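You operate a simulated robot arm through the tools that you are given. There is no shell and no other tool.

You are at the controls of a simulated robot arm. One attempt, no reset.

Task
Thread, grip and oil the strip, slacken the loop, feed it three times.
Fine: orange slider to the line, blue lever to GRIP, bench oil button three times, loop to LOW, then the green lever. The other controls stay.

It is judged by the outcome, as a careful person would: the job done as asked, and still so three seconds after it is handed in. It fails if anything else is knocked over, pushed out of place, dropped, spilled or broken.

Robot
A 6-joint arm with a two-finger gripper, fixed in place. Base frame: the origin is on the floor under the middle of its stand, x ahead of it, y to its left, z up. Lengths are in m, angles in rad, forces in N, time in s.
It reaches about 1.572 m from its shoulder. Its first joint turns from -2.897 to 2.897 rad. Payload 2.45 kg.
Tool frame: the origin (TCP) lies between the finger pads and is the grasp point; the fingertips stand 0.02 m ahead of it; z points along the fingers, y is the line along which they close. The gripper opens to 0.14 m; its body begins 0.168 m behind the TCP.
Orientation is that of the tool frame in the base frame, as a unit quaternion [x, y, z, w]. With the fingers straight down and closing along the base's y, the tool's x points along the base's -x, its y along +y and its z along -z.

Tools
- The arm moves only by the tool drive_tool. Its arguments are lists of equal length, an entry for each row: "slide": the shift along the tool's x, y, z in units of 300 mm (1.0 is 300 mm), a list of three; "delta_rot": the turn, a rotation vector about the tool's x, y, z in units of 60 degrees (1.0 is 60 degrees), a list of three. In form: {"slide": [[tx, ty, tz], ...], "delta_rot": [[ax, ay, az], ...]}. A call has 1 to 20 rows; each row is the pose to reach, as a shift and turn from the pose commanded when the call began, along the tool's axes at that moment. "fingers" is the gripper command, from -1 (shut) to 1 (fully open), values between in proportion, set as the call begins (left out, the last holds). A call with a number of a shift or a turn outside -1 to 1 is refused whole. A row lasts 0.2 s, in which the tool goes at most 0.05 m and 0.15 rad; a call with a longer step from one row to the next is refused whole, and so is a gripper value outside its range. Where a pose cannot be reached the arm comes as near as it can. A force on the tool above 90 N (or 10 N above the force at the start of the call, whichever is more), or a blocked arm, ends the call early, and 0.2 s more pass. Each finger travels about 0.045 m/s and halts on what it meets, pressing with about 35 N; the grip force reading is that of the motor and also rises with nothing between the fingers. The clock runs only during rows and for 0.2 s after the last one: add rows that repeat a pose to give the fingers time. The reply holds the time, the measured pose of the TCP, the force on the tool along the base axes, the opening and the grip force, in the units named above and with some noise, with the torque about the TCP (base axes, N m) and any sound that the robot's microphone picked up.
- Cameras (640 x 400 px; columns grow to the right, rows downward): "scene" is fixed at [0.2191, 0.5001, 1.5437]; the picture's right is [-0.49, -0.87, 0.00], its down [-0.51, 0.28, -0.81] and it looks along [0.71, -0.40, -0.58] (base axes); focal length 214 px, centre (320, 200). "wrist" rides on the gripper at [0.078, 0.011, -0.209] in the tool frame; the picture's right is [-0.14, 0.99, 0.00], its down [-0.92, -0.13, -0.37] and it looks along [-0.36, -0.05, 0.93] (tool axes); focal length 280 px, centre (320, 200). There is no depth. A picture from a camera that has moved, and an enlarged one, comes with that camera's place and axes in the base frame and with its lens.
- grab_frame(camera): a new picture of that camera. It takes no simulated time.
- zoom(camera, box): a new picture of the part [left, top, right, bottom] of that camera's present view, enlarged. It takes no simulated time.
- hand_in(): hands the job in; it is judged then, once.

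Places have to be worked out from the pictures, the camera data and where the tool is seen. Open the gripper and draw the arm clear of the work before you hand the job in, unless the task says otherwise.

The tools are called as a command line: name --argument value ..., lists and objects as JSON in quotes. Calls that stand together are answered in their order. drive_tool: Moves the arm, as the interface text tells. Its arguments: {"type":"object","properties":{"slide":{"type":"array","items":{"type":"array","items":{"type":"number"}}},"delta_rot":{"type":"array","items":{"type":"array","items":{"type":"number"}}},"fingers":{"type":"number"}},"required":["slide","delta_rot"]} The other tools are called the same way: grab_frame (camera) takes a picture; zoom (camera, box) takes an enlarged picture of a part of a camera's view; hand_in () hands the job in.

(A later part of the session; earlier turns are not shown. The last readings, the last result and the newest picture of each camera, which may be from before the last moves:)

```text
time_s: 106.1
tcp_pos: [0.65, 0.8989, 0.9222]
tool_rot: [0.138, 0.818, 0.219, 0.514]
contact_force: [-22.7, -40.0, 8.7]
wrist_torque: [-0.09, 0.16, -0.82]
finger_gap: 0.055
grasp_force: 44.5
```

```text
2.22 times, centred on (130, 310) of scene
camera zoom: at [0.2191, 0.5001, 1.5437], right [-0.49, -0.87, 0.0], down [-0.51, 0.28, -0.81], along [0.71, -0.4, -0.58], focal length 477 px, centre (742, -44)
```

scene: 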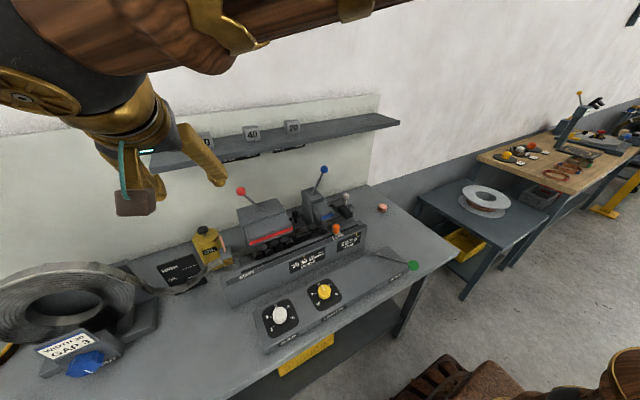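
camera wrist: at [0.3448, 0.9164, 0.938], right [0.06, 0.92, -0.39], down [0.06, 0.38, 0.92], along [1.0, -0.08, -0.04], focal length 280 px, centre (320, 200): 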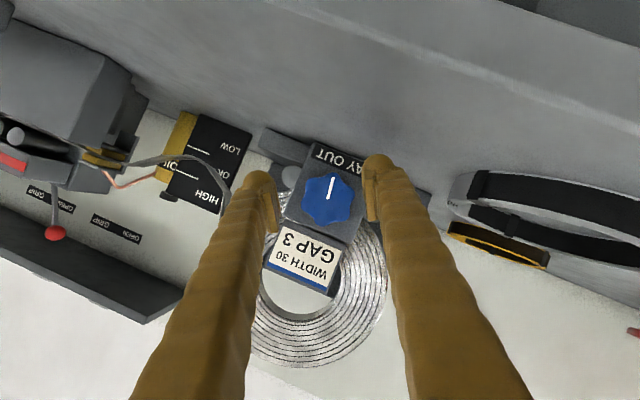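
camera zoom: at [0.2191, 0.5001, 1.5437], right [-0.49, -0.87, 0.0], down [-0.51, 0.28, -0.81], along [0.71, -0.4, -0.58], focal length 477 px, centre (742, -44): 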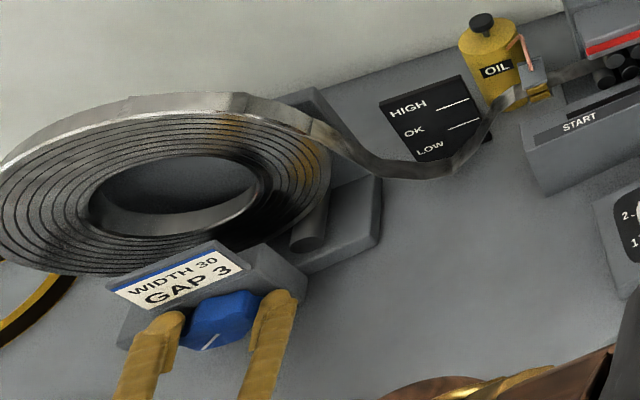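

The loop is back in LOW. I'll add another 30° so it stays in LOW even after the next feed: open, rotate back, and check the level view first.

drive_tool --slide '[[0, 0, 0], [0, 0, 0], [0, 0, 0]]' --delta_rot '[[0, 0, 0], [0, 0, 0], [0, 0, 0]]' --fingers 0.1

drive_tool --slide '[[0, 0, 0], [0, 0, 0], [0, 0, 0], [0, 0, 0], [0, 0, 0], [0, 0, 0], [0, 0, 0], [0, 0, 0]]' --delta_rot '[[0.055, 0, -0.115], [0.11, 0, -0.23], [0.165, 0, -0.345], [0.22, 0, -0.46], [0.275, 0, -0.575], [0.33, 0, -0.69], [0.385, 0, -0.805], [0.43, 0, -0.903]]'

zoom --camera "wrist" --box '[0, 80, 250, 240]'

zoom --camera "wrist" --box '[220, 100, 420, 250]'

```text
time_s: 106.9
tcp_pos: [0.6504, 0.8996, 0.9241]
tool_rot: [0.138, 0.818, 0.218, 0.515]
contact_force: [0.6, 0.6, -0.3]
wrist_torque: [-0.03, 0.0, 0.01]
finger_gap: 0.0769
grasp_force: 0.0
```

```text
time_s: 108.7
tcp_pos: [0.65, 0.9004, 0.9255]
tool_rot: [-0.14, 0.817, -0.22, 0.515]
contact_force: [-0.3, 0.4, 0.6]
wrist_torque: [0.08, 0.08, 0.02]
finger_gap: 0.0773
grasp_force: 0.0
```

```text
2.50 times, centred on (125, 160) of wrist
camera zoom: at [0.4275, 0.9193, 0.9365], right [0.06, 0.92, -0.39], down [0.06, 0.39, 0.92], along [1.0, -0.08, -0.04], focal length 701 px, centre (808, 300)
```

zoom: 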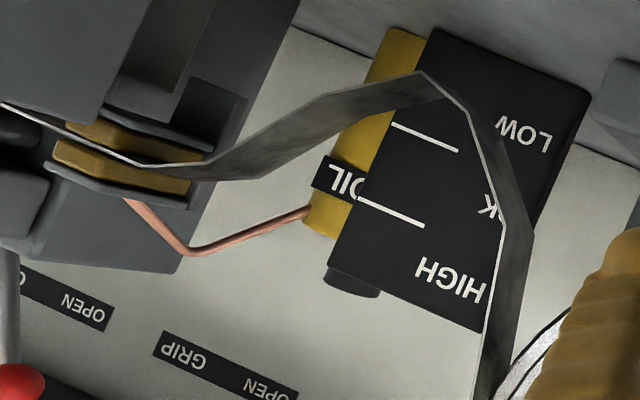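

```text
2.67 times, centred on (320, 175) of wrist
camera zoom: at [0.4275, 0.9193, 0.9365], right [0.06, 0.92, -0.39], down [0.06, 0.39, 0.92], along [1.0, -0.08, -0.04], focal length 748 px, centre (320, 267)
```

zoom: 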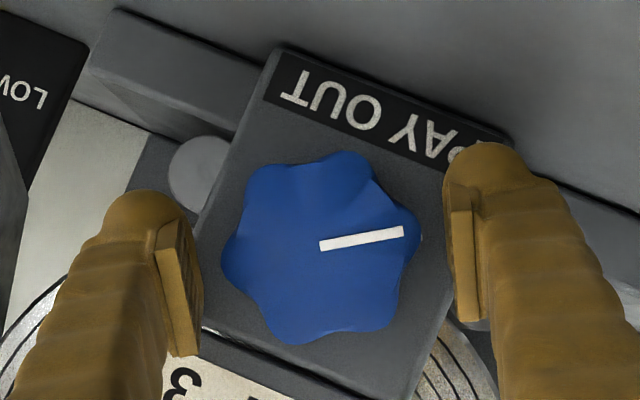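

The loop bottom is 58 px below the LOW line. I'll grip again and add 30° more.

drive_tool --slide '[[0, 0, 0], [0, 0, 0], [0, 0, 0]]' --delta_rot '[[0, 0, 0], [0, 0, 0], [0, 0, 0]]' --fingers -0.4

drive_tool --slide '[[0, 0, 0], [0, 0, 0], [0, 0, 0], [0, 0, 0], [0, 0, 0]]' --delta_rot '[[-0.055, 0, 0.115], [-0.11, 0, 0.23], [-0.165, 0, 0.345], [-0.215, 0, 0.4515], [-0.215, 0, 0.4515]]'

grab_frame --camera "wrist"

zoom --camera "wrist" --box '[50, 140, 250, 320]'

zoom --camera "scene" --box '[140, 215, 260, 305]'

```text
time_s: 109.5
tcp_pos: [0.6508, 0.9013, 0.9234]
tool_rot: [-0.139, 0.817, -0.22, 0.515]
contact_force: [0.9, 5.6, -3.3]
wrist_torque: [0.01, -0.04, -0.01]
finger_gap: 0.0548
grasp_force: 36.7
```

```text
time_s: 110.7
tcp_pos: [0.6495, 0.9, 0.923]
tool_rot: [0.0, 0.846, 0.0, 0.534]
contact_force: [-2.1, -13.0, 6.2]
wrist_torque: [-0.03, -0.08, -0.39]
finger_gap: 0.0547
grasp_force: 44.9
```

```text
taken
camera wrist: at [0.4277, 0.9107, 0.9444], right [0.06, 0.99, 0.12], down [0.06, -0.13, 0.99], along [1.0, -0.05, -0.07], focal length 280 px, centre (320, 200)
```

wrist: 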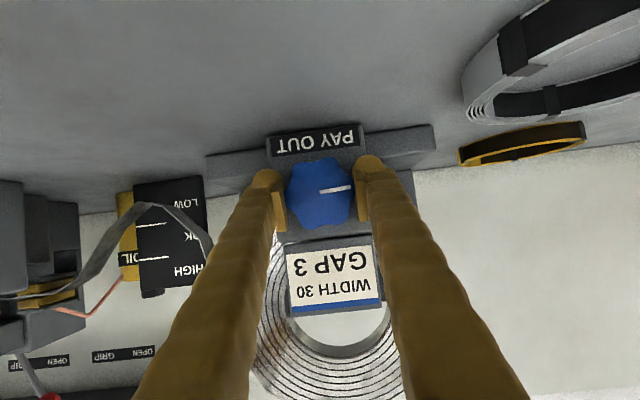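

```text
2.22 times, centred on (150, 230) of wrist
camera zoom: at [0.4277, 0.9107, 0.9444], right [0.06, 0.99, 0.12], down [0.06, -0.13, 0.99], along [1.0, -0.05, -0.07], focal length 623 px, centre (698, 133)
```

zoom: 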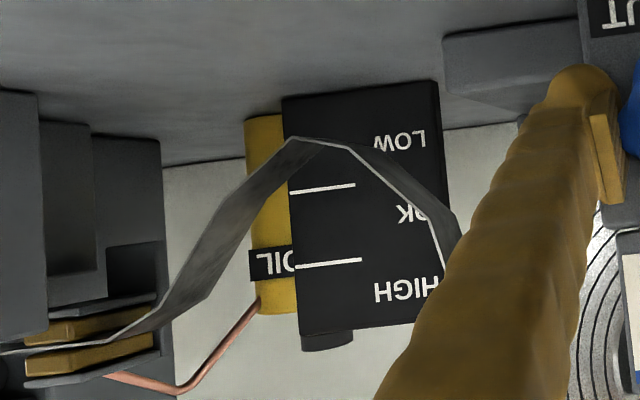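

```text
4.44 times, centred on (200, 260) of scene
camera zoom: at [0.2191, 0.5001, 1.5437], right [-0.49, -0.87, 0.0], down [-0.51, 0.28, -0.81], along [0.71, -0.4, -0.58], focal length 953 px, centre (853, -67)
```

zoom: 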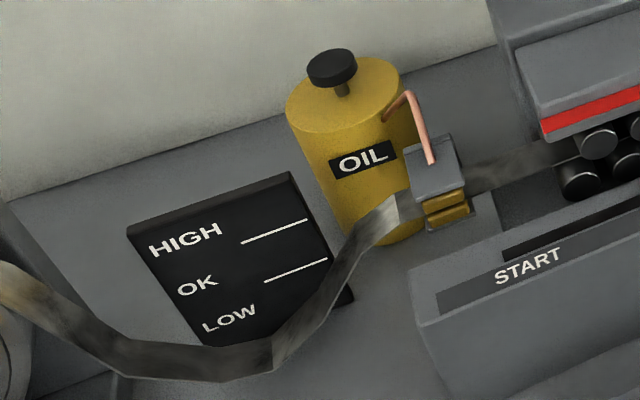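

The loop sits at the same LOW depth as before (it seems to be the maximum), clearly in the LOW band. I'll release the knob, back out and head to the FEED lever by the route that worked.

drive_tool --slide '[[0, 0, 0], [0, 0, 0], [0, 0, 0], [0, 0, -0.05], [0, 0, -0.15], [0, 0, -0.3], [0, 0, -0.4]]' --delta_rot '[[0, 0, 0], [0, 0, 0], [0, 0, 0], [0, 0, 0], [0, 0, 0], [0, 0, 0], [0, 0, 0]]' --fingers 0.2

drive_tool --slide '[[-0.07, -0.05, -0.05], [-0.14, -0.1, -0.1], [-0.21, -0.15, -0.15], [-0.28, -0.2, -0.2], [-0.35, -0.25, -0.25], [-0.35, -0.25, -0.25]]' --delta_rot '[[0, 0, 0], [0, 0, 0], [0, 0, 0], [0, 0, 0], [0, 0, 0], [0, 0, 0]]'

grab_frame --camera "wrist"

zoom --camera "scene" --box '[0, 220, 260, 400]'

```text
time_s: 112.3
tcp_pos: [0.5409, 0.8987, 0.9745]
tool_rot: [0.0, 0.846, -0.001, 0.533]
contact_force: [-1.0, 0.0, 0.3]
wrist_torque: [0.02, -0.02, -0.01]
finger_gap: 0.0838
grasp_force: 0.1
```

```text
time_s: 113.7
tcp_pos: [0.5202, 0.8248, 1.1045]
tool_rot: [0.0, 0.846, -0.001, 0.534]
contact_force: [-0.5, -0.1, 0.9]
wrist_torque: [0.01, 0.02, 0.02]
finger_gap: 0.0842
grasp_force: 0.0
```

```text
taken
camera wrist: at [0.2983, 0.8359, 1.124], right [0.06, 0.99, 0.12], down [0.06, -0.13, 0.99], along [1.0, -0.05, -0.07], focal length 280 px, centre (320, 200)
```

wrist: 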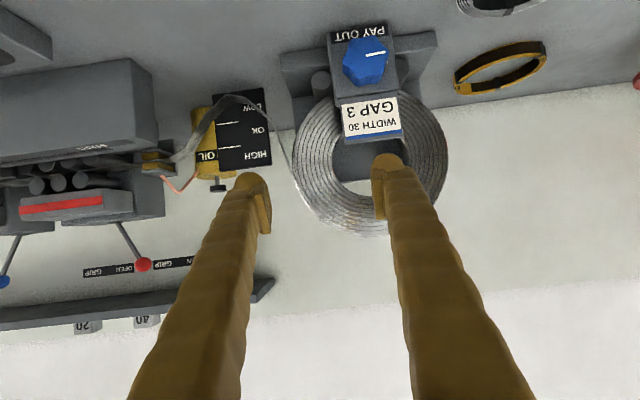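

```text
2.22 times, centred on (130, 310) of scene
camera zoom: at [0.2191, 0.5001, 1.5437], right [-0.49, -0.87, 0.0], down [-0.51, 0.28, -0.81], along [0.71, -0.4, -0.58], focal length 477 px, centre (742, -44)
```

zoom: 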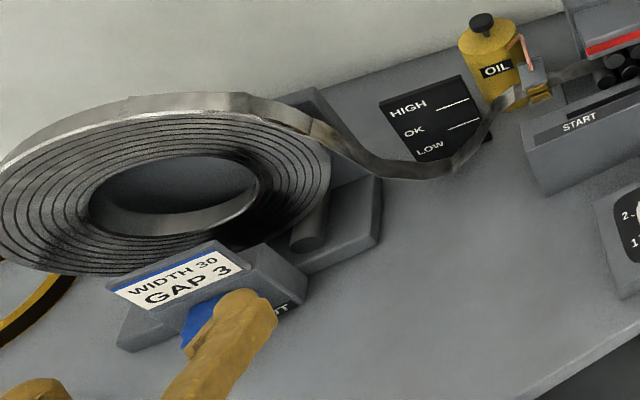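

Clear of the knob with the loop still LOW. I'll head right while levelling the tool, as before.

drive_tool --slide '[[-0.075, 0, -0.09], [-0.149, 0, -0.178], [-0.149, -0.12, -0.178], [-0.149, -0.24, -0.178], [-0.149, -0.36, -0.178], [-0.149, -0.48, -0.228], [-0.149, -0.6, -0.278], [-0.149, -0.72, -0.328], [-0.149, -0.84, -0.378], [-0.149, -0.97, -0.428]]' --delta_rot '[[0, 0, 0], [0, 0, 0], [0, 0.1, 0], [0, 0.2, 0], [0, 0.3, 0], [0, 0.4, 0], [0, 0.5, 0], [0, 0.58, 0], [0, 0.66, 0], [0, 0.742, 0]]' --fingers 0.15

drive_tool --slide '[[0.03, -0.14, 0], [0.06, -0.28, 0], [0.09, -0.42, 0], [0.12, -0.56, 0], [0.15, -0.7, 0], [0.18, -0.84, 0], [0.21, -0.98, 0]]' --delta_rot '[[0, 0, 0], [0, 0, 0], [0, 0, 0], [0, 0, 0], [0, 0, 0], [0, 0, 0], [0, 0, 0]]'

grab_frame --camera "scene"

```text
time_s: 115.9
tcp_pos: [0.4205, 0.534, 1.2026]
tool_rot: [-0.002, 0.985, 0.001, 0.173]
contact_force: [0.3, -2.3, 0.7]
wrist_torque: [0.31, 0.01, 0.1]
finger_gap: 0.0805
grasp_force: 0.1
```

```text
time_s: 117.5
tcp_pos: [0.3623, 0.2398, 1.1781]
tool_rot: [-0.001, 0.985, -0.001, 0.173]
contact_force: [-0.1, -0.2, 0.6]
wrist_torque: [-0.01, -0.01, 0.0]
finger_gap: 0.0806
grasp_force: 0.1
```

```text
taken
```

scene: 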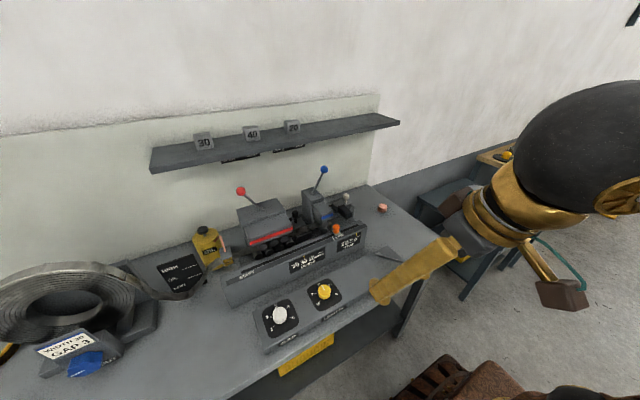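

All fine in the scene picture. Now to above the green ball again, going vertical with the fingers open.

drive_tool --slide '[[-0.03, -0.111, 0.057], [-0.06, -0.222, 0.114], [-0.09, -0.333, 0.17], [-0.12, -0.445, 0.227], [-0.15, -0.556, 0.284], [-0.177, -0.668, 0.341], [-0.177, -0.668, 0.341]]' --delta_rot '[[0, 0.055, 0], [0, 0.11, 0], [0, 0.165, 0], [0, 0.22, 0], [0, 0.275, 0], [0, 0.332, 0], [0, 0.332, 0]]'

zoom --camera "wrist" --box '[220, 120, 420, 260]'

zoom --camera "scene" --box '[290, 170, 450, 300]'

```text
time_s: 119.1
tcp_pos: [0.4511, 0.0392, 1.0997]
tool_rot: [-0.001, 1.0, -0.001, 0.0]
contact_force: [-0.3, -0.9, 1.1]
wrist_torque: [0.0, -0.02, 0.0]
finger_gap: 0.0806
grasp_force: 0.0
```

```text
2.86 times, centred on (320, 190) of wrist
camera zoom: at [0.3733, 0.0504, 1.3098], right [0.14, 0.99, 0.0], down [0.92, -0.13, 0.37], along [0.36, -0.05, -0.93], focal length 801 px, centre (320, 229)
```

zoom: 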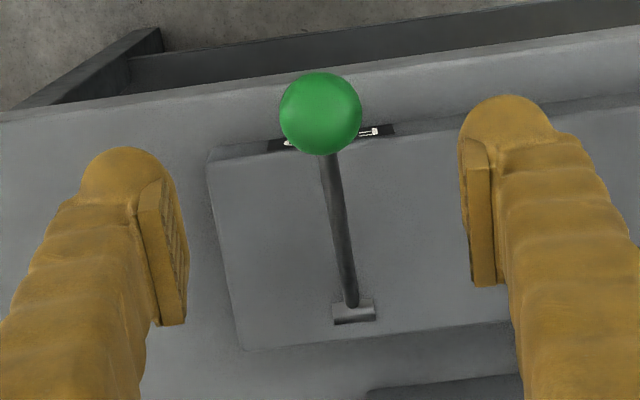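

```text
3.08 times, centred on (370, 235) of scene
camera zoom: at [0.2191, 0.5001, 1.5437], right [-0.49, -0.87, 0.0], down [-0.51, 0.28, -0.81], along [0.71, -0.4, -0.58], focal length 660 px, centre (166, 92)
```

zoom: 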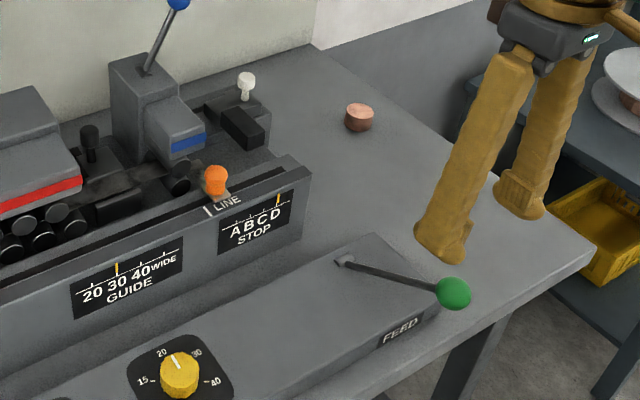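

The ball is at (0.447, 0.040). I'll descend around it and close.

drive_tool --slide '[[0.006, 0.003, 0.12], [0.013, 0.003, 0.24], [0.013, 0.003, 0.31], [0.013, 0.003, 0.351], [0.013, 0.003, 0.351]]' --delta_rot '[[0, 0, 0], [0, 0, 0], [0, 0, 0], [0, 0, 0], [0, 0, 0]]'

drive_tool --slide '[[0, 0, 0], [0, 0, 0], [0, 0, 0], [0, 0, 0]]' --delta_rot '[[0, 0, 0], [0, 0, 0], [0, 0, 0], [0, 0, 0]]' --fingers -1

zoom --camera "wrist" --box '[220, 120, 420, 260]'

```text
time_s: 120.3
tcp_pos: [0.4443, 0.0404, 0.9948]
tool_rot: [-0.001, 1.0, -0.001, 0.0]
contact_force: [-0.3, 0.5, -0.5]
wrist_torque: [0.01, 0.01, -0.01]
finger_gap: 0.0804
grasp_force: 0.1
```

```text
time_s: 121.3
tcp_pos: [0.445, 0.0403, 0.9943]
tool_rot: [-0.001, 1.0, -0.001, -0.001]
contact_force: [0.9, -40.5, 1.2]
wrist_torque: [-0.25, -0.09, -0.14]
finger_gap: 0.0316
grasp_force: 30.6
```

```text
2.86 times, centred on (320, 190) of wrist
camera zoom: at [0.3669, 0.0513, 1.2044], right [0.14, 0.99, 0.0], down [0.92, -0.13, 0.37], along [0.36, -0.05, -0.93], focal length 801 px, centre (320, 229)
```

zoom: 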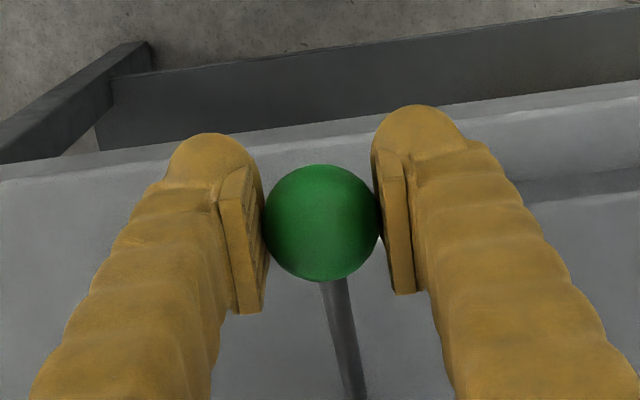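

The ball is gripped with some side load, which I'll ease by 1.5 mm. Feed 2: a full down-stroke along the arc.

drive_tool --slide '[[0, -0.005, 0], [0.028, -0.005, 0.043], [0.051, -0.005, 0.087], [0.07, -0.005, 0.132], [0.084, -0.005, 0.178], [0.095, -0.005, 0.226], [0.098, -0.005, 0.245], [0.098, -0.005, 0.245]]' --delta_rot '[[0, 0, 0], [0, 0, 0], [0, 0, 0], [0, 0, 0], [0, 0, 0], [0, 0, 0], [0, 0, 0], [0, 0, 0]]'

zoom --camera "scene" --box '[300, 205, 380, 258]'

zoom --camera "scene" --box '[340, 190, 460, 300]'

zoom --camera "scene" --box '[140, 215, 260, 305]'

```text
time_s: 123.1
tcp_pos: [0.4145, 0.0405, 0.9206]
tool_rot: [0.0, 1.0, 0.0, -0.001]
contact_force: [-14.8, 37.7, 6.3]
wrist_torque: [-0.01, -0.37, 0.22]
finger_gap: 0.0295
grasp_force: 44.7
```

```text
7.55 times, centred on (340, 232) of scene
camera zoom: at [0.2191, 0.5001, 1.5437], right [-0.49, -0.87, 0.0], down [-0.51, 0.28, -0.81], along [0.71, -0.4, -0.58], focal length 1619 px, centre (169, -38)
```

zoom: 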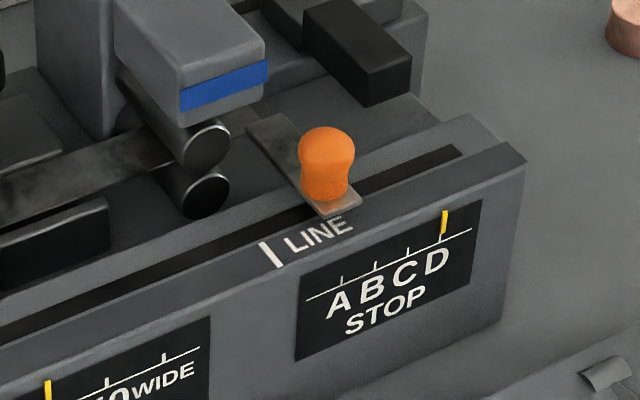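

```text
3.64 times, centred on (400, 245) of scene
camera zoom: at [0.2191, 0.5001, 1.5437], right [-0.49, -0.87, 0.0], down [-0.51, 0.28, -0.81], along [0.71, -0.4, -0.58], focal length 780 px, centre (29, 36)
```

zoom: 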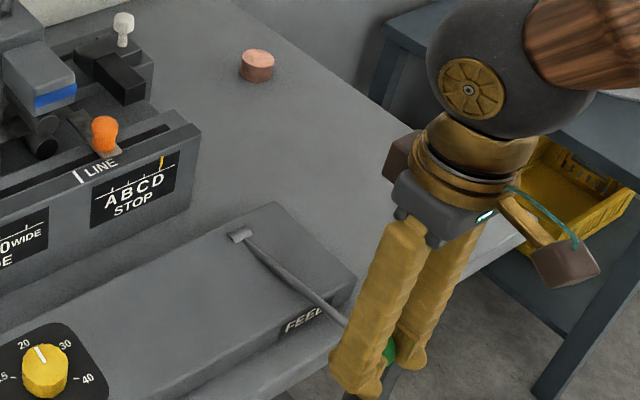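

```text
4.44 times, centred on (200, 260) of scene
camera zoom: at [0.2191, 0.5001, 1.5437], right [-0.49, -0.87, 0.0], down [-0.51, 0.28, -0.81], along [0.71, -0.4, -0.58], focal length 953 px, centre (853, -67)
```

zoom: 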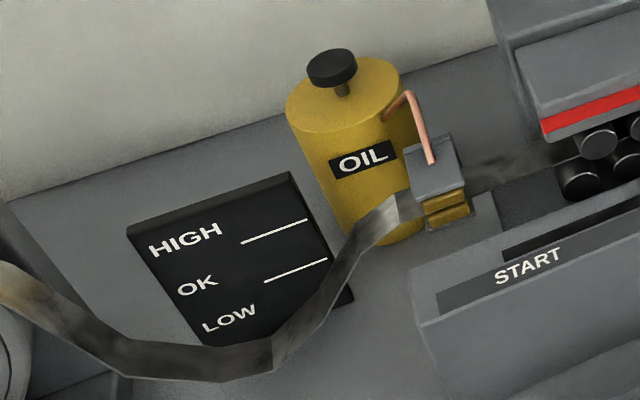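

The slider advanced about another 20 mm, so the second stroke worked. I'll bring the lever back up along the arc and check the loop.

drive_tool --slide '[[-0.003, 0.003, -0.019], [-0.014, 0.003, -0.067], [-0.028, 0.003, -0.113], [-0.047, 0.003, -0.158], [-0.07, 0.003, -0.202], [-0.098, 0.003, -0.243], [-0.098, 0.003, -0.243]]' --delta_rot '[[0, 0, 0], [0, 0, 0], [0, 0, 0], [0, 0, 0], [0, 0, 0], [0, 0, 0], [0, 0, 0]]'

zoom --camera "scene" --box '[140, 215, 260, 305]'

zoom --camera "scene" --box '[300, 205, 380, 258]'

zoom --camera "scene" --box '[340, 190, 460, 300]'

```text
time_s: 124.7
tcp_pos: [0.4447, 0.0403, 0.9928]
tool_rot: [-0.002, 1.0, 0.0, -0.002]
contact_force: [2.0, 16.0, -58.3]
wrist_torque: [-0.09, 0.63, 0.1]
finger_gap: 0.0298
grasp_force: 45.3
```

```text
4.44 times, centred on (200, 260) of scene
camera zoom: at [0.2191, 0.5001, 1.5437], right [-0.49, -0.87, 0.0], down [-0.51, 0.28, -0.81], along [0.71, -0.4, -0.58], focal length 953 px, centre (853, -67)
```

zoom: 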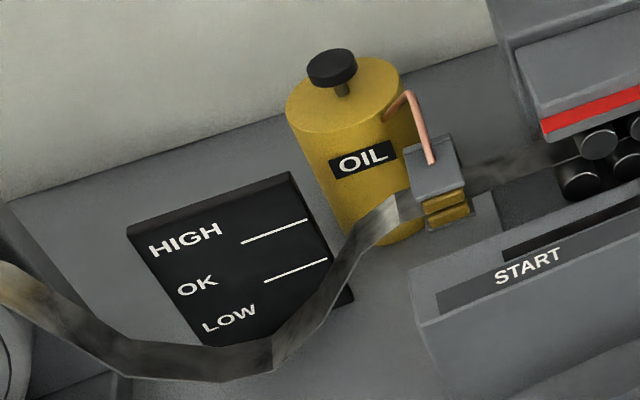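

```text
7.55 times, centred on (340, 232) of scene
camera zoom: at [0.2191, 0.5001, 1.5437], right [-0.49, -0.87, 0.0], down [-0.51, 0.28, -0.81], along [0.71, -0.4, -0.58], focal length 1619 px, centre (169, -38)
```

zoom: 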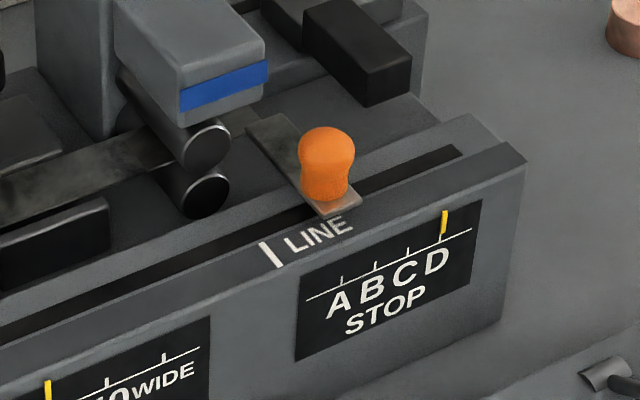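

```text
3.64 times, centred on (400, 245) of scene
camera zoom: at [0.2191, 0.5001, 1.5437], right [-0.49, -0.87, 0.0], down [-0.51, 0.28, -0.81], along [0.71, -0.4, -0.58], focal length 780 px, centre (29, 36)
```

zoom: 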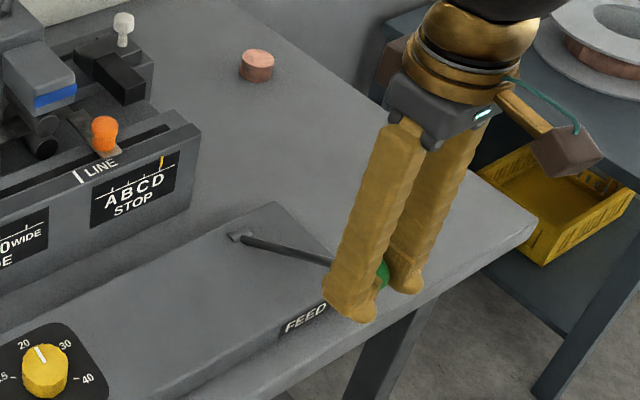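

The strip stayed fed, the lever is back at its top stop, and the loop is still in LOW thanks to the extra slack. I can make feed 3 right away: the same full stroke.

drive_tool --slide '[[0, 0, 0.01], [0.028, 0, 0.045], [0.051, 0, 0.09], [0.07, 0, 0.135], [0.084, 0, 0.182], [0.095, 0, 0.23], [0.098, 0, 0.249], [0.098, 0, 0.249]]' --delta_rot '[[0, 0, 0], [0, 0, 0], [0, 0, 0], [0, 0, 0], [0, 0, 0], [0, 0, 0], [0, 0, 0], [0, 0, 0]]'

zoom --camera "scene" --box '[300, 205, 380, 258]'

zoom --camera "scene" --box '[340, 190, 460, 300]'

```text
time_s: 126.5
tcp_pos: [0.4169, 0.0401, 0.9198]
tool_rot: [-0.001, 1.0, -0.001, 0.0]
contact_force: [2.4, 9.8, 4.9]
wrist_torque: [-0.02, -0.53, 0.06]
finger_gap: 0.03
grasp_force: 45.3
```

```text
7.55 times, centred on (340, 232) of scene
camera zoom: at [0.2191, 0.5001, 1.5437], right [-0.49, -0.87, 0.0], down [-0.51, 0.28, -0.81], along [0.71, -0.4, -0.58], focal length 1619 px, centre (169, -38)
```

zoom: 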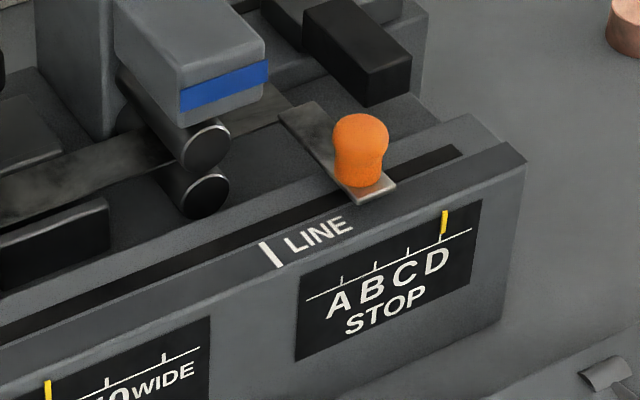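

```text
3.64 times, centred on (400, 245) of scene
camera zoom: at [0.2191, 0.5001, 1.5437], right [-0.49, -0.87, 0.0], down [-0.51, 0.28, -0.81], along [0.71, -0.4, -0.58], focal length 780 px, centre (29, 36)
```

zoom: 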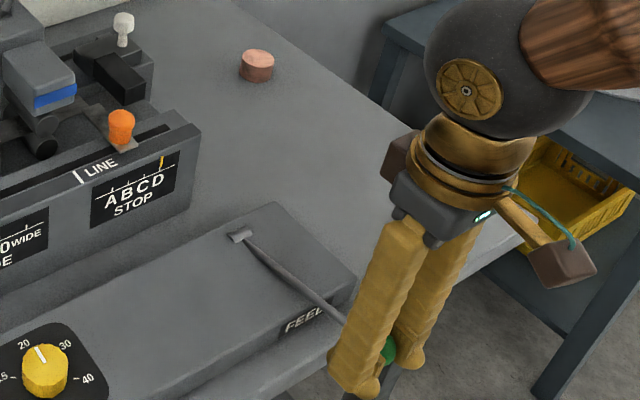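

The slider advanced by the same step again, so three equal feeds have been made. I'll return the lever to its top stop.

drive_tool --slide '[[-0.003, 0, -0.019], [-0.014, 0, -0.067], [-0.028, 0, -0.113], [-0.047, 0, -0.158], [-0.07, 0, -0.202], [-0.098, 0, -0.24], [-0.098, 0, -0.24]]' --delta_rot '[[0, 0, 0], [0, 0, 0], [0, 0, 0], [0, 0, 0], [0, 0, 0], [0, 0, 0], [0, 0, 0]]'

zoom --camera "scene" --box '[140, 215, 260, 305]'

zoom --camera "scene" --box '[300, 205, 380, 258]'

zoom --camera "scene" --box '[340, 190, 460, 300]'

```text
time_s: 128.1
tcp_pos: [0.4458, 0.0402, 0.9907]
tool_rot: [0.0, 1.0, -0.001, -0.001]
contact_force: [-11.9, -22.0, -17.4]
wrist_torque: [0.03, 0.52, -0.08]
finger_gap: 0.0298
grasp_force: 44.7
```

```text
4.44 times, centred on (200, 260) of scene
camera zoom: at [0.2191, 0.5001, 1.5437], right [-0.49, -0.87, 0.0], down [-0.51, 0.28, -0.81], along [0.71, -0.4, -0.58], focal length 953 px, centre (853, -67)
```

zoom: 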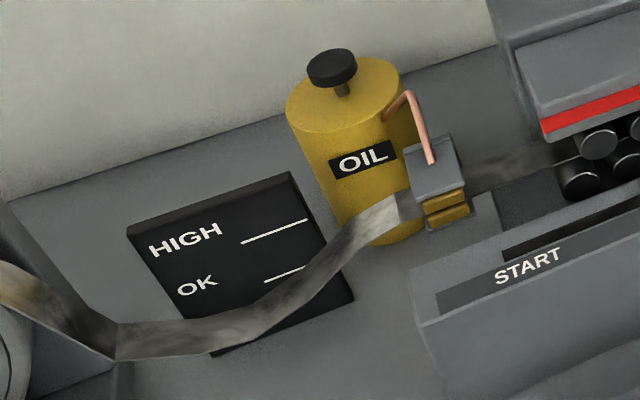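

```text
7.55 times, centred on (340, 232) of scene
camera zoom: at [0.2191, 0.5001, 1.5437], right [-0.49, -0.87, 0.0], down [-0.51, 0.28, -0.81], along [0.71, -0.4, -0.58], focal length 1619 px, centre (169, -38)
```

zoom: 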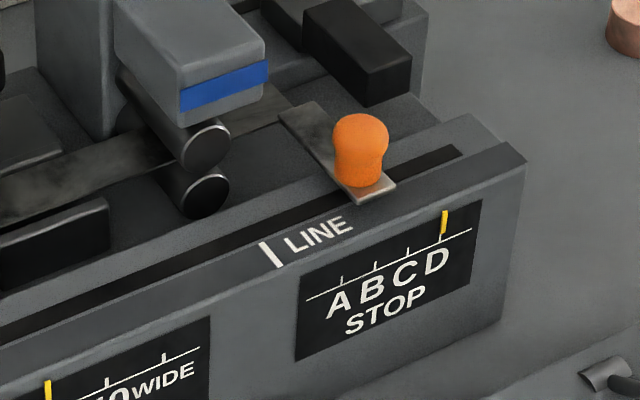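

```text
3.64 times, centred on (400, 245) of scene
camera zoom: at [0.2191, 0.5001, 1.5437], right [-0.49, -0.87, 0.0], down [-0.51, 0.28, -0.81], along [0.71, -0.4, -0.58], focal length 780 px, centre (29, 36)
```

zoom: 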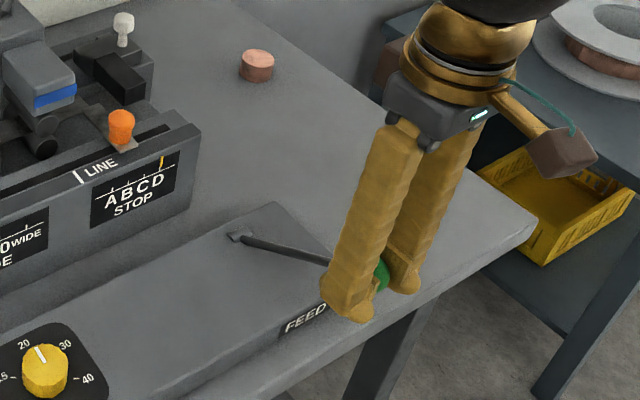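

All three feeds are done and the lever is back up; the loop has come up to OK. To leave the loop at LOW as asked, I'll slacken it once more. First I'll let go of the ball and rise.

drive_tool --slide '[[0, 0, 0.005], [0, 0, 0.005], [0, 0, 0.005], [0, 0, 0.005], [0, 0, -0.1], [0, 0, -0.25], [0, 0, -0.4], [0, 0, -0.55], [0, 0, -0.7], [0, 0, -0.85]]' --delta_rot '[[0, 0, 0], [0, 0, 0], [0, 0, 0], [0, 0, 0], [0, 0, 0], [0, 0, 0], [0, 0, 0], [0, 0, 0], [0, 0, 0], [0, 0, 0]]' --fingers 0.15

zoom --camera "scene" --box '[290, 170, 450, 300]'

```text
time_s: 130.3
tcp_pos: [0.4454, 0.0386, 1.2446]
tool_rot: [0.0, 1.0, -0.001, 0.0]
contact_force: [0.8, 0.2, 0.0]
wrist_torque: [-0.02, 0.01, 0.02]
finger_gap: 0.0807
grasp_force: 0.1
```

```text
3.08 times, centred on (370, 235) of scene
camera zoom: at [0.2191, 0.5001, 1.5437], right [-0.49, -0.87, 0.0], down [-0.51, 0.28, -0.81], along [0.71, -0.4, -0.58], focal length 660 px, centre (166, 92)
```

zoom: 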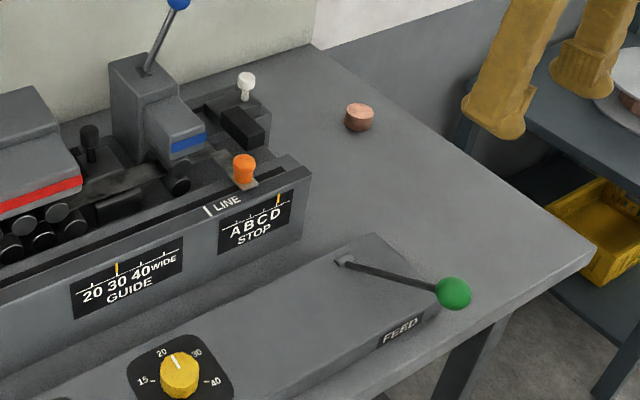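

The lever and slider are at rest and everything else is in place. I'll go back to the PAY OUT knob by the more open route, over the machine and then left.

drive_tool --slide '[[-0.074, 0.1, -0.038], [-0.148, 0.2, -0.076], [-0.222, 0.3, -0.114], [-0.295, 0.4, -0.153], [-0.369, 0.5, -0.19], [-0.443, 0.6, -0.229], [-0.517, 0.703, -0.267]]' --delta_rot '[[0, 0, 0], [0, 0, 0], [0, 0, 0], [0, 0, 0], [0, 0, 0], [0, 0, 0], [0, 0, 0]]'

drive_tool --slide '[[-0.028, 0.14, 0], [-0.057, 0.28, 0], [-0.085, 0.42, 0], [-0.114, 0.56, 0], [-0.142, 0.7, 0], [-0.171, 0.85, 0], [-0.2, 1.0, -0.017], [-0.2, 1.0, -0.017]]' --delta_rot '[[0, -0.107, 0], [0, -0.214, 0], [0, -0.321, 0], [0, -0.428, 0], [0, -0.535, 0], [0, -0.642, 0], [0, -0.75, 0], [0, -0.75, 0]]'

grab_frame --camera "scene"

```text
time_s: 131.9
tcp_pos: [0.5971, 0.2508, 1.3278]
tool_rot: [0.0, 1.0, -0.001, -0.001]
contact_force: [-0.5, -0.7, -0.2]
wrist_torque: [0.01, -0.05, 0.0]
finger_gap: 0.0807
grasp_force: 0.1
```

```text
time_s: 133.7
tcp_pos: [0.6632, 0.5512, 1.3283]
tool_rot: [-0.001, 0.924, 0.0, 0.384]
contact_force: [0.6, 0.6, -0.8]
wrist_torque: [0.01, -0.02, 0.01]
finger_gap: 0.0805
grasp_force: 0.0
```

```text
taken
```

scene: 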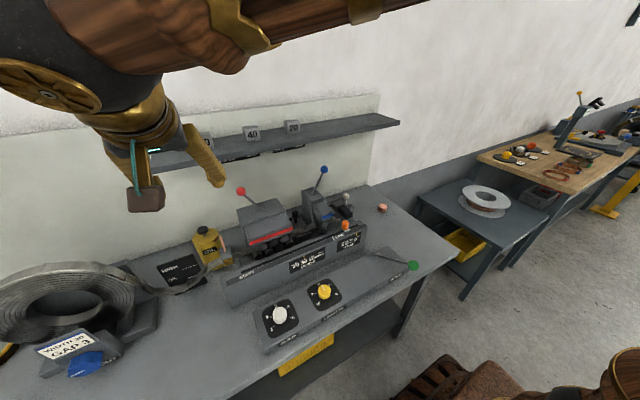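

The wide route worked cleanly. I'll continue left and down toward the knob as before.

drive_tool --slide '[[0.076, 0.1, 0.045], [0.152, 0.2, 0.09], [0.228, 0.3, 0.134], [0.304, 0.4, 0.178], [0.38, 0.497, 0.223], [0.462, 0.595, 0.186], [0.545, 0.693, 0.15], [0.627, 0.791, 0.113], [0.71, 0.89, 0.077], [0.792, 0.988, 0.04], [0.792, 0.988, 0.04]]' --delta_rot '[[0, 0, 0], [0, 0, 0], [0, 0, 0], [0, 0, 0], [0, 0, 0], [0, 0, 0], [0, 0, 0], [0, 0, 0], [0, 0, 0], [0, 0, 0], [0, 0, 0]]'

grab_frame --camera "wrist"

```text
time_s: 136.1
tcp_pos: [0.4978, 0.8477, 1.1544]
tool_rot: [0.0, 0.924, -0.001, 0.383]
contact_force: [0.5, -0.3, -1.1]
wrist_torque: [0.0, -0.02, 0.0]
finger_gap: 0.0807
grasp_force: 0.1
```

```text
taken
camera wrist: at [0.2941, 0.8582, 1.2485], right [0.1, 0.99, 0.1], down [0.39, -0.13, 0.91], along [0.92, -0.05, -0.4], focal length 280 px, centre (320, 200)
```

wrist: 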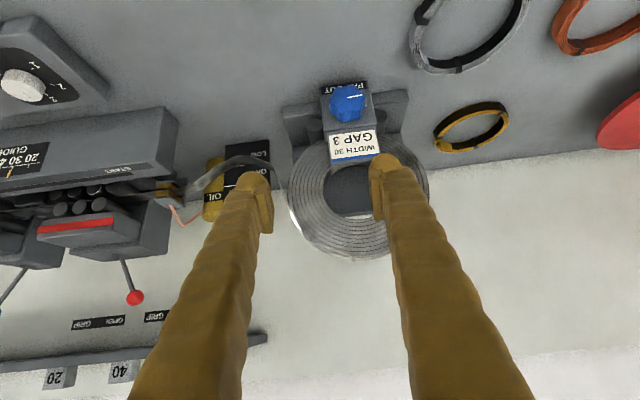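

Next, on to the knob's axis at the 64.5° pitch, then a roll of −30° for the grip.

drive_tool --slide '[[0.06, 0.03, 0.115], [0.125, 0.06, 0.23], [0.19, 0.09, 0.35], [0.255, 0.12, 0.47], [0.32, 0.15, 0.59], [0.378, 0.171, 0.704], [0.378, 0.171, 0.704]]' --delta_rot '[[0, -0.05, 0], [0, -0.1, 0], [0, -0.155, 0], [0, -0.21, 0], [0, -0.27, 0], [0, -0.324, 0], [0, -0.324, 0]]' --fingers 0.0

drive_tool --slide '[[0, 0, 0], [0, 0, 0], [0, 0, 0], [0, 0, 0], [0, 0, 0]]' --delta_rot '[[0.055, 0, -0.115], [0.11, 0, -0.23], [0.165, 0, -0.345], [0.215, 0, -0.4515], [0.215, 0, -0.4515]]'

grab_frame --camera "wrist"

zoom --camera "wrist" --box '[220, 100, 420, 250]'

```text
time_s: 137.7
tcp_pos: [0.5685, 0.8981, 0.9238]
tool_rot: [0.0, 0.845, 0.0, 0.535]
contact_force: [0.1, -0.4, 0.3]
wrist_torque: [-0.02, -0.01, 0.0]
finger_gap: 0.0701
grasp_force: 0.0
```

```text
time_s: 138.9
tcp_pos: [0.5692, 0.8991, 0.9245]
tool_rot: [-0.139, 0.817, -0.22, 0.515]
contact_force: [0.5, 0.3, -0.3]
wrist_torque: [-0.02, -0.01, 0.0]
finger_gap: 0.0699
grasp_force: 0.1
```

```text
taken
camera wrist: at [0.3464, 0.9173, 0.9368], right [0.06, 0.92, -0.39], down [0.06, 0.39, 0.92], along [1.0, -0.08, -0.04], focal length 280 px, centre (320, 200)
```

wrist: 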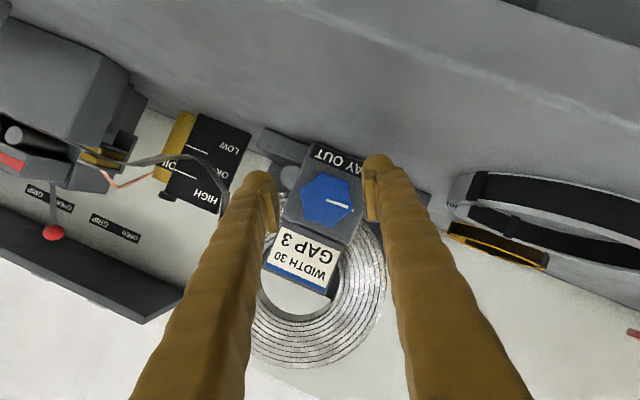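

```text
2.67 times, centred on (320, 175) of wrist
camera zoom: at [0.3464, 0.9173, 0.9368], right [0.06, 0.92, -0.39], down [0.06, 0.39, 0.92], along [1.0, -0.08, -0.04], focal length 748 px, centre (320, 267)
```

zoom: 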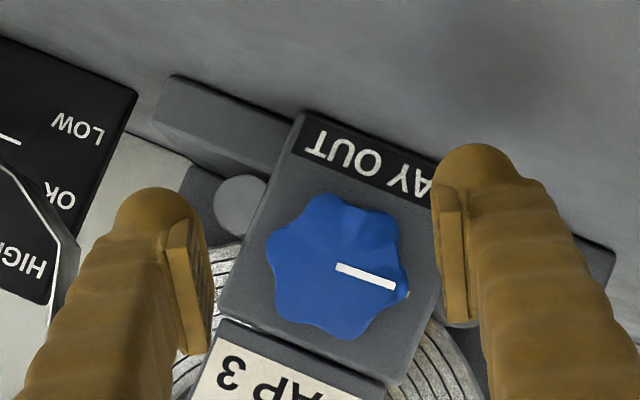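

Aligned and contact-free. I'll advance to the grip position, close and make a 60° clockwise stroke.

drive_tool --slide '[[-0.04, 0.003, 0.085], [-0.08, 0.007, 0.165], [-0.119, 0.007, 0.242], [-0.119, 0.007, 0.242]]' --delta_rot '[[0, 0, 0], [0, 0, 0], [0, 0, 0], [0, 0, 0]]'

drive_tool --slide '[[0, 0, 0], [0, 0, 0], [0, 0, 0]]' --delta_rot '[[0, 0, 0], [0, 0, 0], [0, 0, 0]]' --fingers -0.4

drive_tool --slide '[[0, 0, 0], [0, 0, 0], [0, 0, 0], [0, 0, 0], [0, 0, 0], [0, 0, 0], [0, 0, 0], [0, 0, 0]]' --delta_rot '[[-0.055, 0, 0.115], [-0.11, 0, 0.23], [-0.165, 0, 0.345], [-0.22, 0, 0.46], [-0.275, 0, 0.575], [-0.33, 0, 0.69], [-0.385, 0, 0.805], [-0.43, 0, 0.903]]'

zoom --camera "scene" --box '[0, 220, 260, 400]'

zoom --camera "wrist" --box '[220, 100, 420, 250]'

```text
time_s: 139.9
tcp_pos: [0.6501, 0.9011, 0.9254]
tool_rot: [-0.139, 0.817, -0.22, 0.514]
contact_force: [0.1, -0.5, 0.0]
wrist_torque: [-0.03, 0.01, 0.0]
finger_gap: 0.07
grasp_force: 0.1
```

```text
time_s: 140.7
tcp_pos: [0.6511, 0.9011, 0.9255]
tool_rot: [-0.14, 0.817, -0.219, 0.515]
contact_force: [7.5, 12.8, -4.5]
wrist_torque: [0.06, 0.04, 0.1]
finger_gap: 0.0545
grasp_force: 42.5
```

```text
time_s: 142.5
tcp_pos: [0.651, 0.8996, 0.9215]
tool_rot: [0.139, 0.818, 0.218, 0.514]
contact_force: [-9.6, -42.6, -4.4]
wrist_torque: [0.0, 0.08, -0.46]
finger_gap: 0.0544
grasp_force: 45.1
```

```text
2.22 times, centred on (130, 310) of scene
camera zoom: at [0.2191, 0.5001, 1.5437], right [-0.49, -0.87, 0.0], down [-0.51, 0.28, -0.81], along [0.71, -0.4, -0.58], focal length 477 px, centre (742, -44)
```

zoom: 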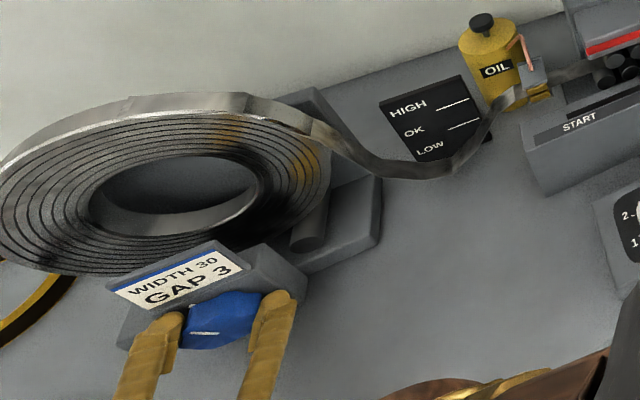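

```text
2.67 times, centred on (320, 175) of wrist
camera zoom: at [0.4278, 0.8998, 0.946], right [0.06, 0.8, 0.6], down [0.07, -0.6, 0.79], along [1.0, -0.01, -0.09], focal length 748 px, centre (320, 267)
```

zoom: 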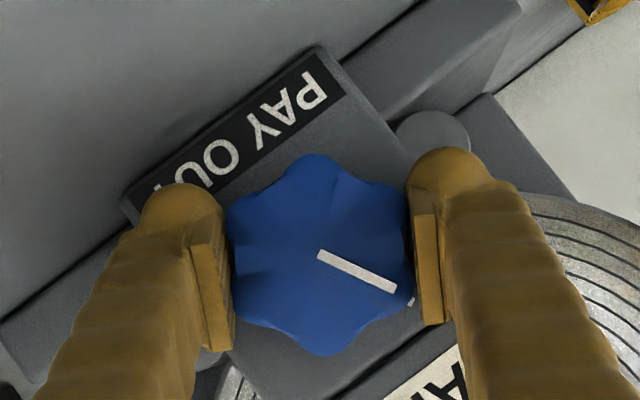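

The loop is back in LOW. I'll release the knob, back out and confirm that it stays.

drive_tool --slide '[[0, 0, 0], [0, 0, 0], [0, 0, 0], [0, 0, -0.05], [0, 0, -0.15], [0, 0, -0.3], [0, 0, -0.4]]' --delta_rot '[[0, 0, 0], [0, 0, 0], [0, 0, 0], [0, 0, 0], [0, 0, 0], [0, 0, 0], [0, 0, 0]]' --fingers 0.2

zoom --camera "scene" --box '[0, 220, 260, 400]'

grab_frame --camera "wrist"

```text
time_s: 144.1
tcp_pos: [0.5403, 0.8758, 0.9706]
tool_rot: [0.138, 0.817, 0.218, 0.515]
contact_force: [-0.5, -0.1, 0.1]
wrist_torque: [0.02, 0.01, -0.02]
finger_gap: 0.084
grasp_force: 0.1
```

```text
2.22 times, centred on (130, 310) of scene
camera zoom: at [0.2191, 0.5001, 1.5437], right [-0.49, -0.87, 0.0], down [-0.51, 0.28, -0.81], along [0.71, -0.4, -0.58], focal length 477 px, centre (742, -44)
```

zoom: 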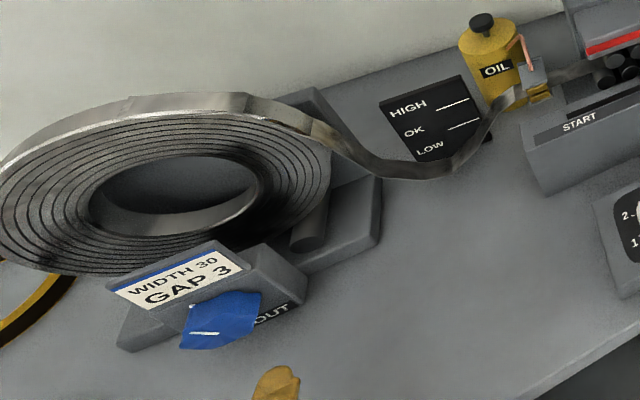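

```text
taken
camera wrist: at [0.3196, 0.8756, 0.994], right [0.06, 0.8, 0.6], down [0.06, -0.6, 0.79], along [1.0, -0.01, -0.09], focal length 280 px, centre (320, 200)
```

wrist: 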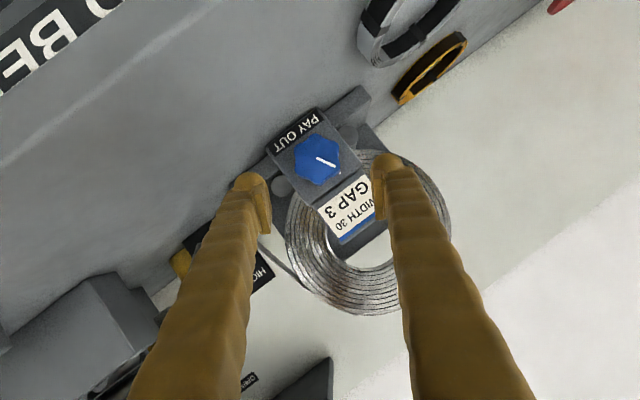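

The loop holds at LOW and the bench is undisturbed. I'll unroll, rise, and start drawing the arm clear.

drive_tool --slide '[[-0.085, 0.021, -0.062], [-0.17, 0.042, -0.125], [-0.255, 0.064, -0.187], [-0.34, 0.085, -0.25], [-0.423, 0.106, -0.312], [-0.423, 0.106, -0.312]]' --delta_rot '[[0.043, 0, -0.09], [0.086, 0, -0.18], [0.129, 0, -0.27], [0.172, 0, -0.36], [0.215, 0, -0.4515], [0.215, 0, -0.4515]]'

drive_tool --slide '[[-0.075, 0, -0.09], [-0.12, 0, -0.16], [-0.12, -0.12, -0.16], [-0.12, -0.24, -0.16], [-0.12, -0.36, -0.16], [-0.12, -0.48, -0.21], [-0.12, -0.6, -0.26], [-0.12, -0.72, -0.31], [-0.12, -0.84, -0.36], [-0.12, -0.97, -0.41]]' --delta_rot '[[0, 0, 0], [0, 0, 0], [0, 0.1, 0], [0, 0.2, 0], [0, 0.3, 0], [0, 0.4, 0], [0, 0.5, 0], [0, 0.58, 0], [0, 0.66, 0], [0, 0.742, 0]]'

drive_tool --slide '[[0.03, -0.14, -0.02], [0.06, -0.28, -0.04], [0.09, -0.42, -0.06], [0.12, -0.56, -0.08], [0.15, -0.7, -0.1], [0.18, -0.84, -0.12], [0.21, -0.98, -0.14]]' --delta_rot '[[0, 0, 0], [0, 0, 0], [0, 0, 0], [0, 0, 0], [0, 0, 0], [0, 0, 0], [0, 0, 0]]'

grab_frame --camera "scene"

```text
time_s: 145.5
tcp_pos: [0.5102, 0.8253, 1.1182]
tool_rot: [-0.002, 0.846, 0.0, 0.533]
contact_force: [0.6, 0.2, 0.0]
wrist_torque: [0.0, 0.03, -0.03]
finger_gap: 0.0841
grasp_force: 0.1
```

```text
time_s: 147.5
tcp_pos: [0.4591, 0.5943, 1.0946]
tool_rot: [-0.004, 0.98, -0.065, 0.187]
contact_force: [-4.4, 0.2, 4.6]
wrist_torque: [0.26, -0.41, 0.15]
finger_gap: 0.084
grasp_force: 0.4
stopped in row 10: the arm was blocked; the commanded pose is now the measured one
```

```text
time_s: 149.1
tcp_pos: [0.3788, 0.3044, 1.149]
tool_rot: [-0.004, 0.98, -0.065, 0.186]
contact_force: [-0.4, -0.5, -0.4]
wrist_torque: [0.02, -0.01, 0.04]
finger_gap: 0.0838
grasp_force: 0.0
```

```text
taken
```

scene: 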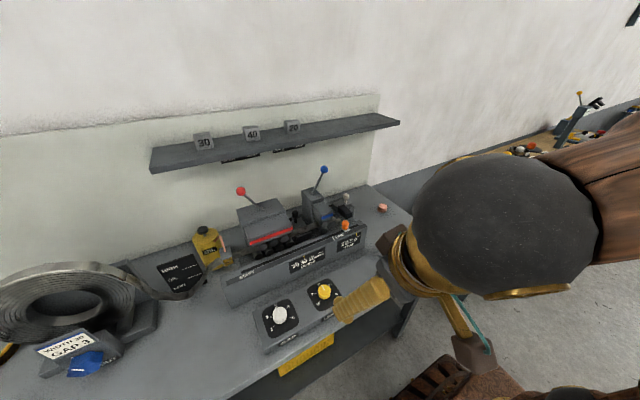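

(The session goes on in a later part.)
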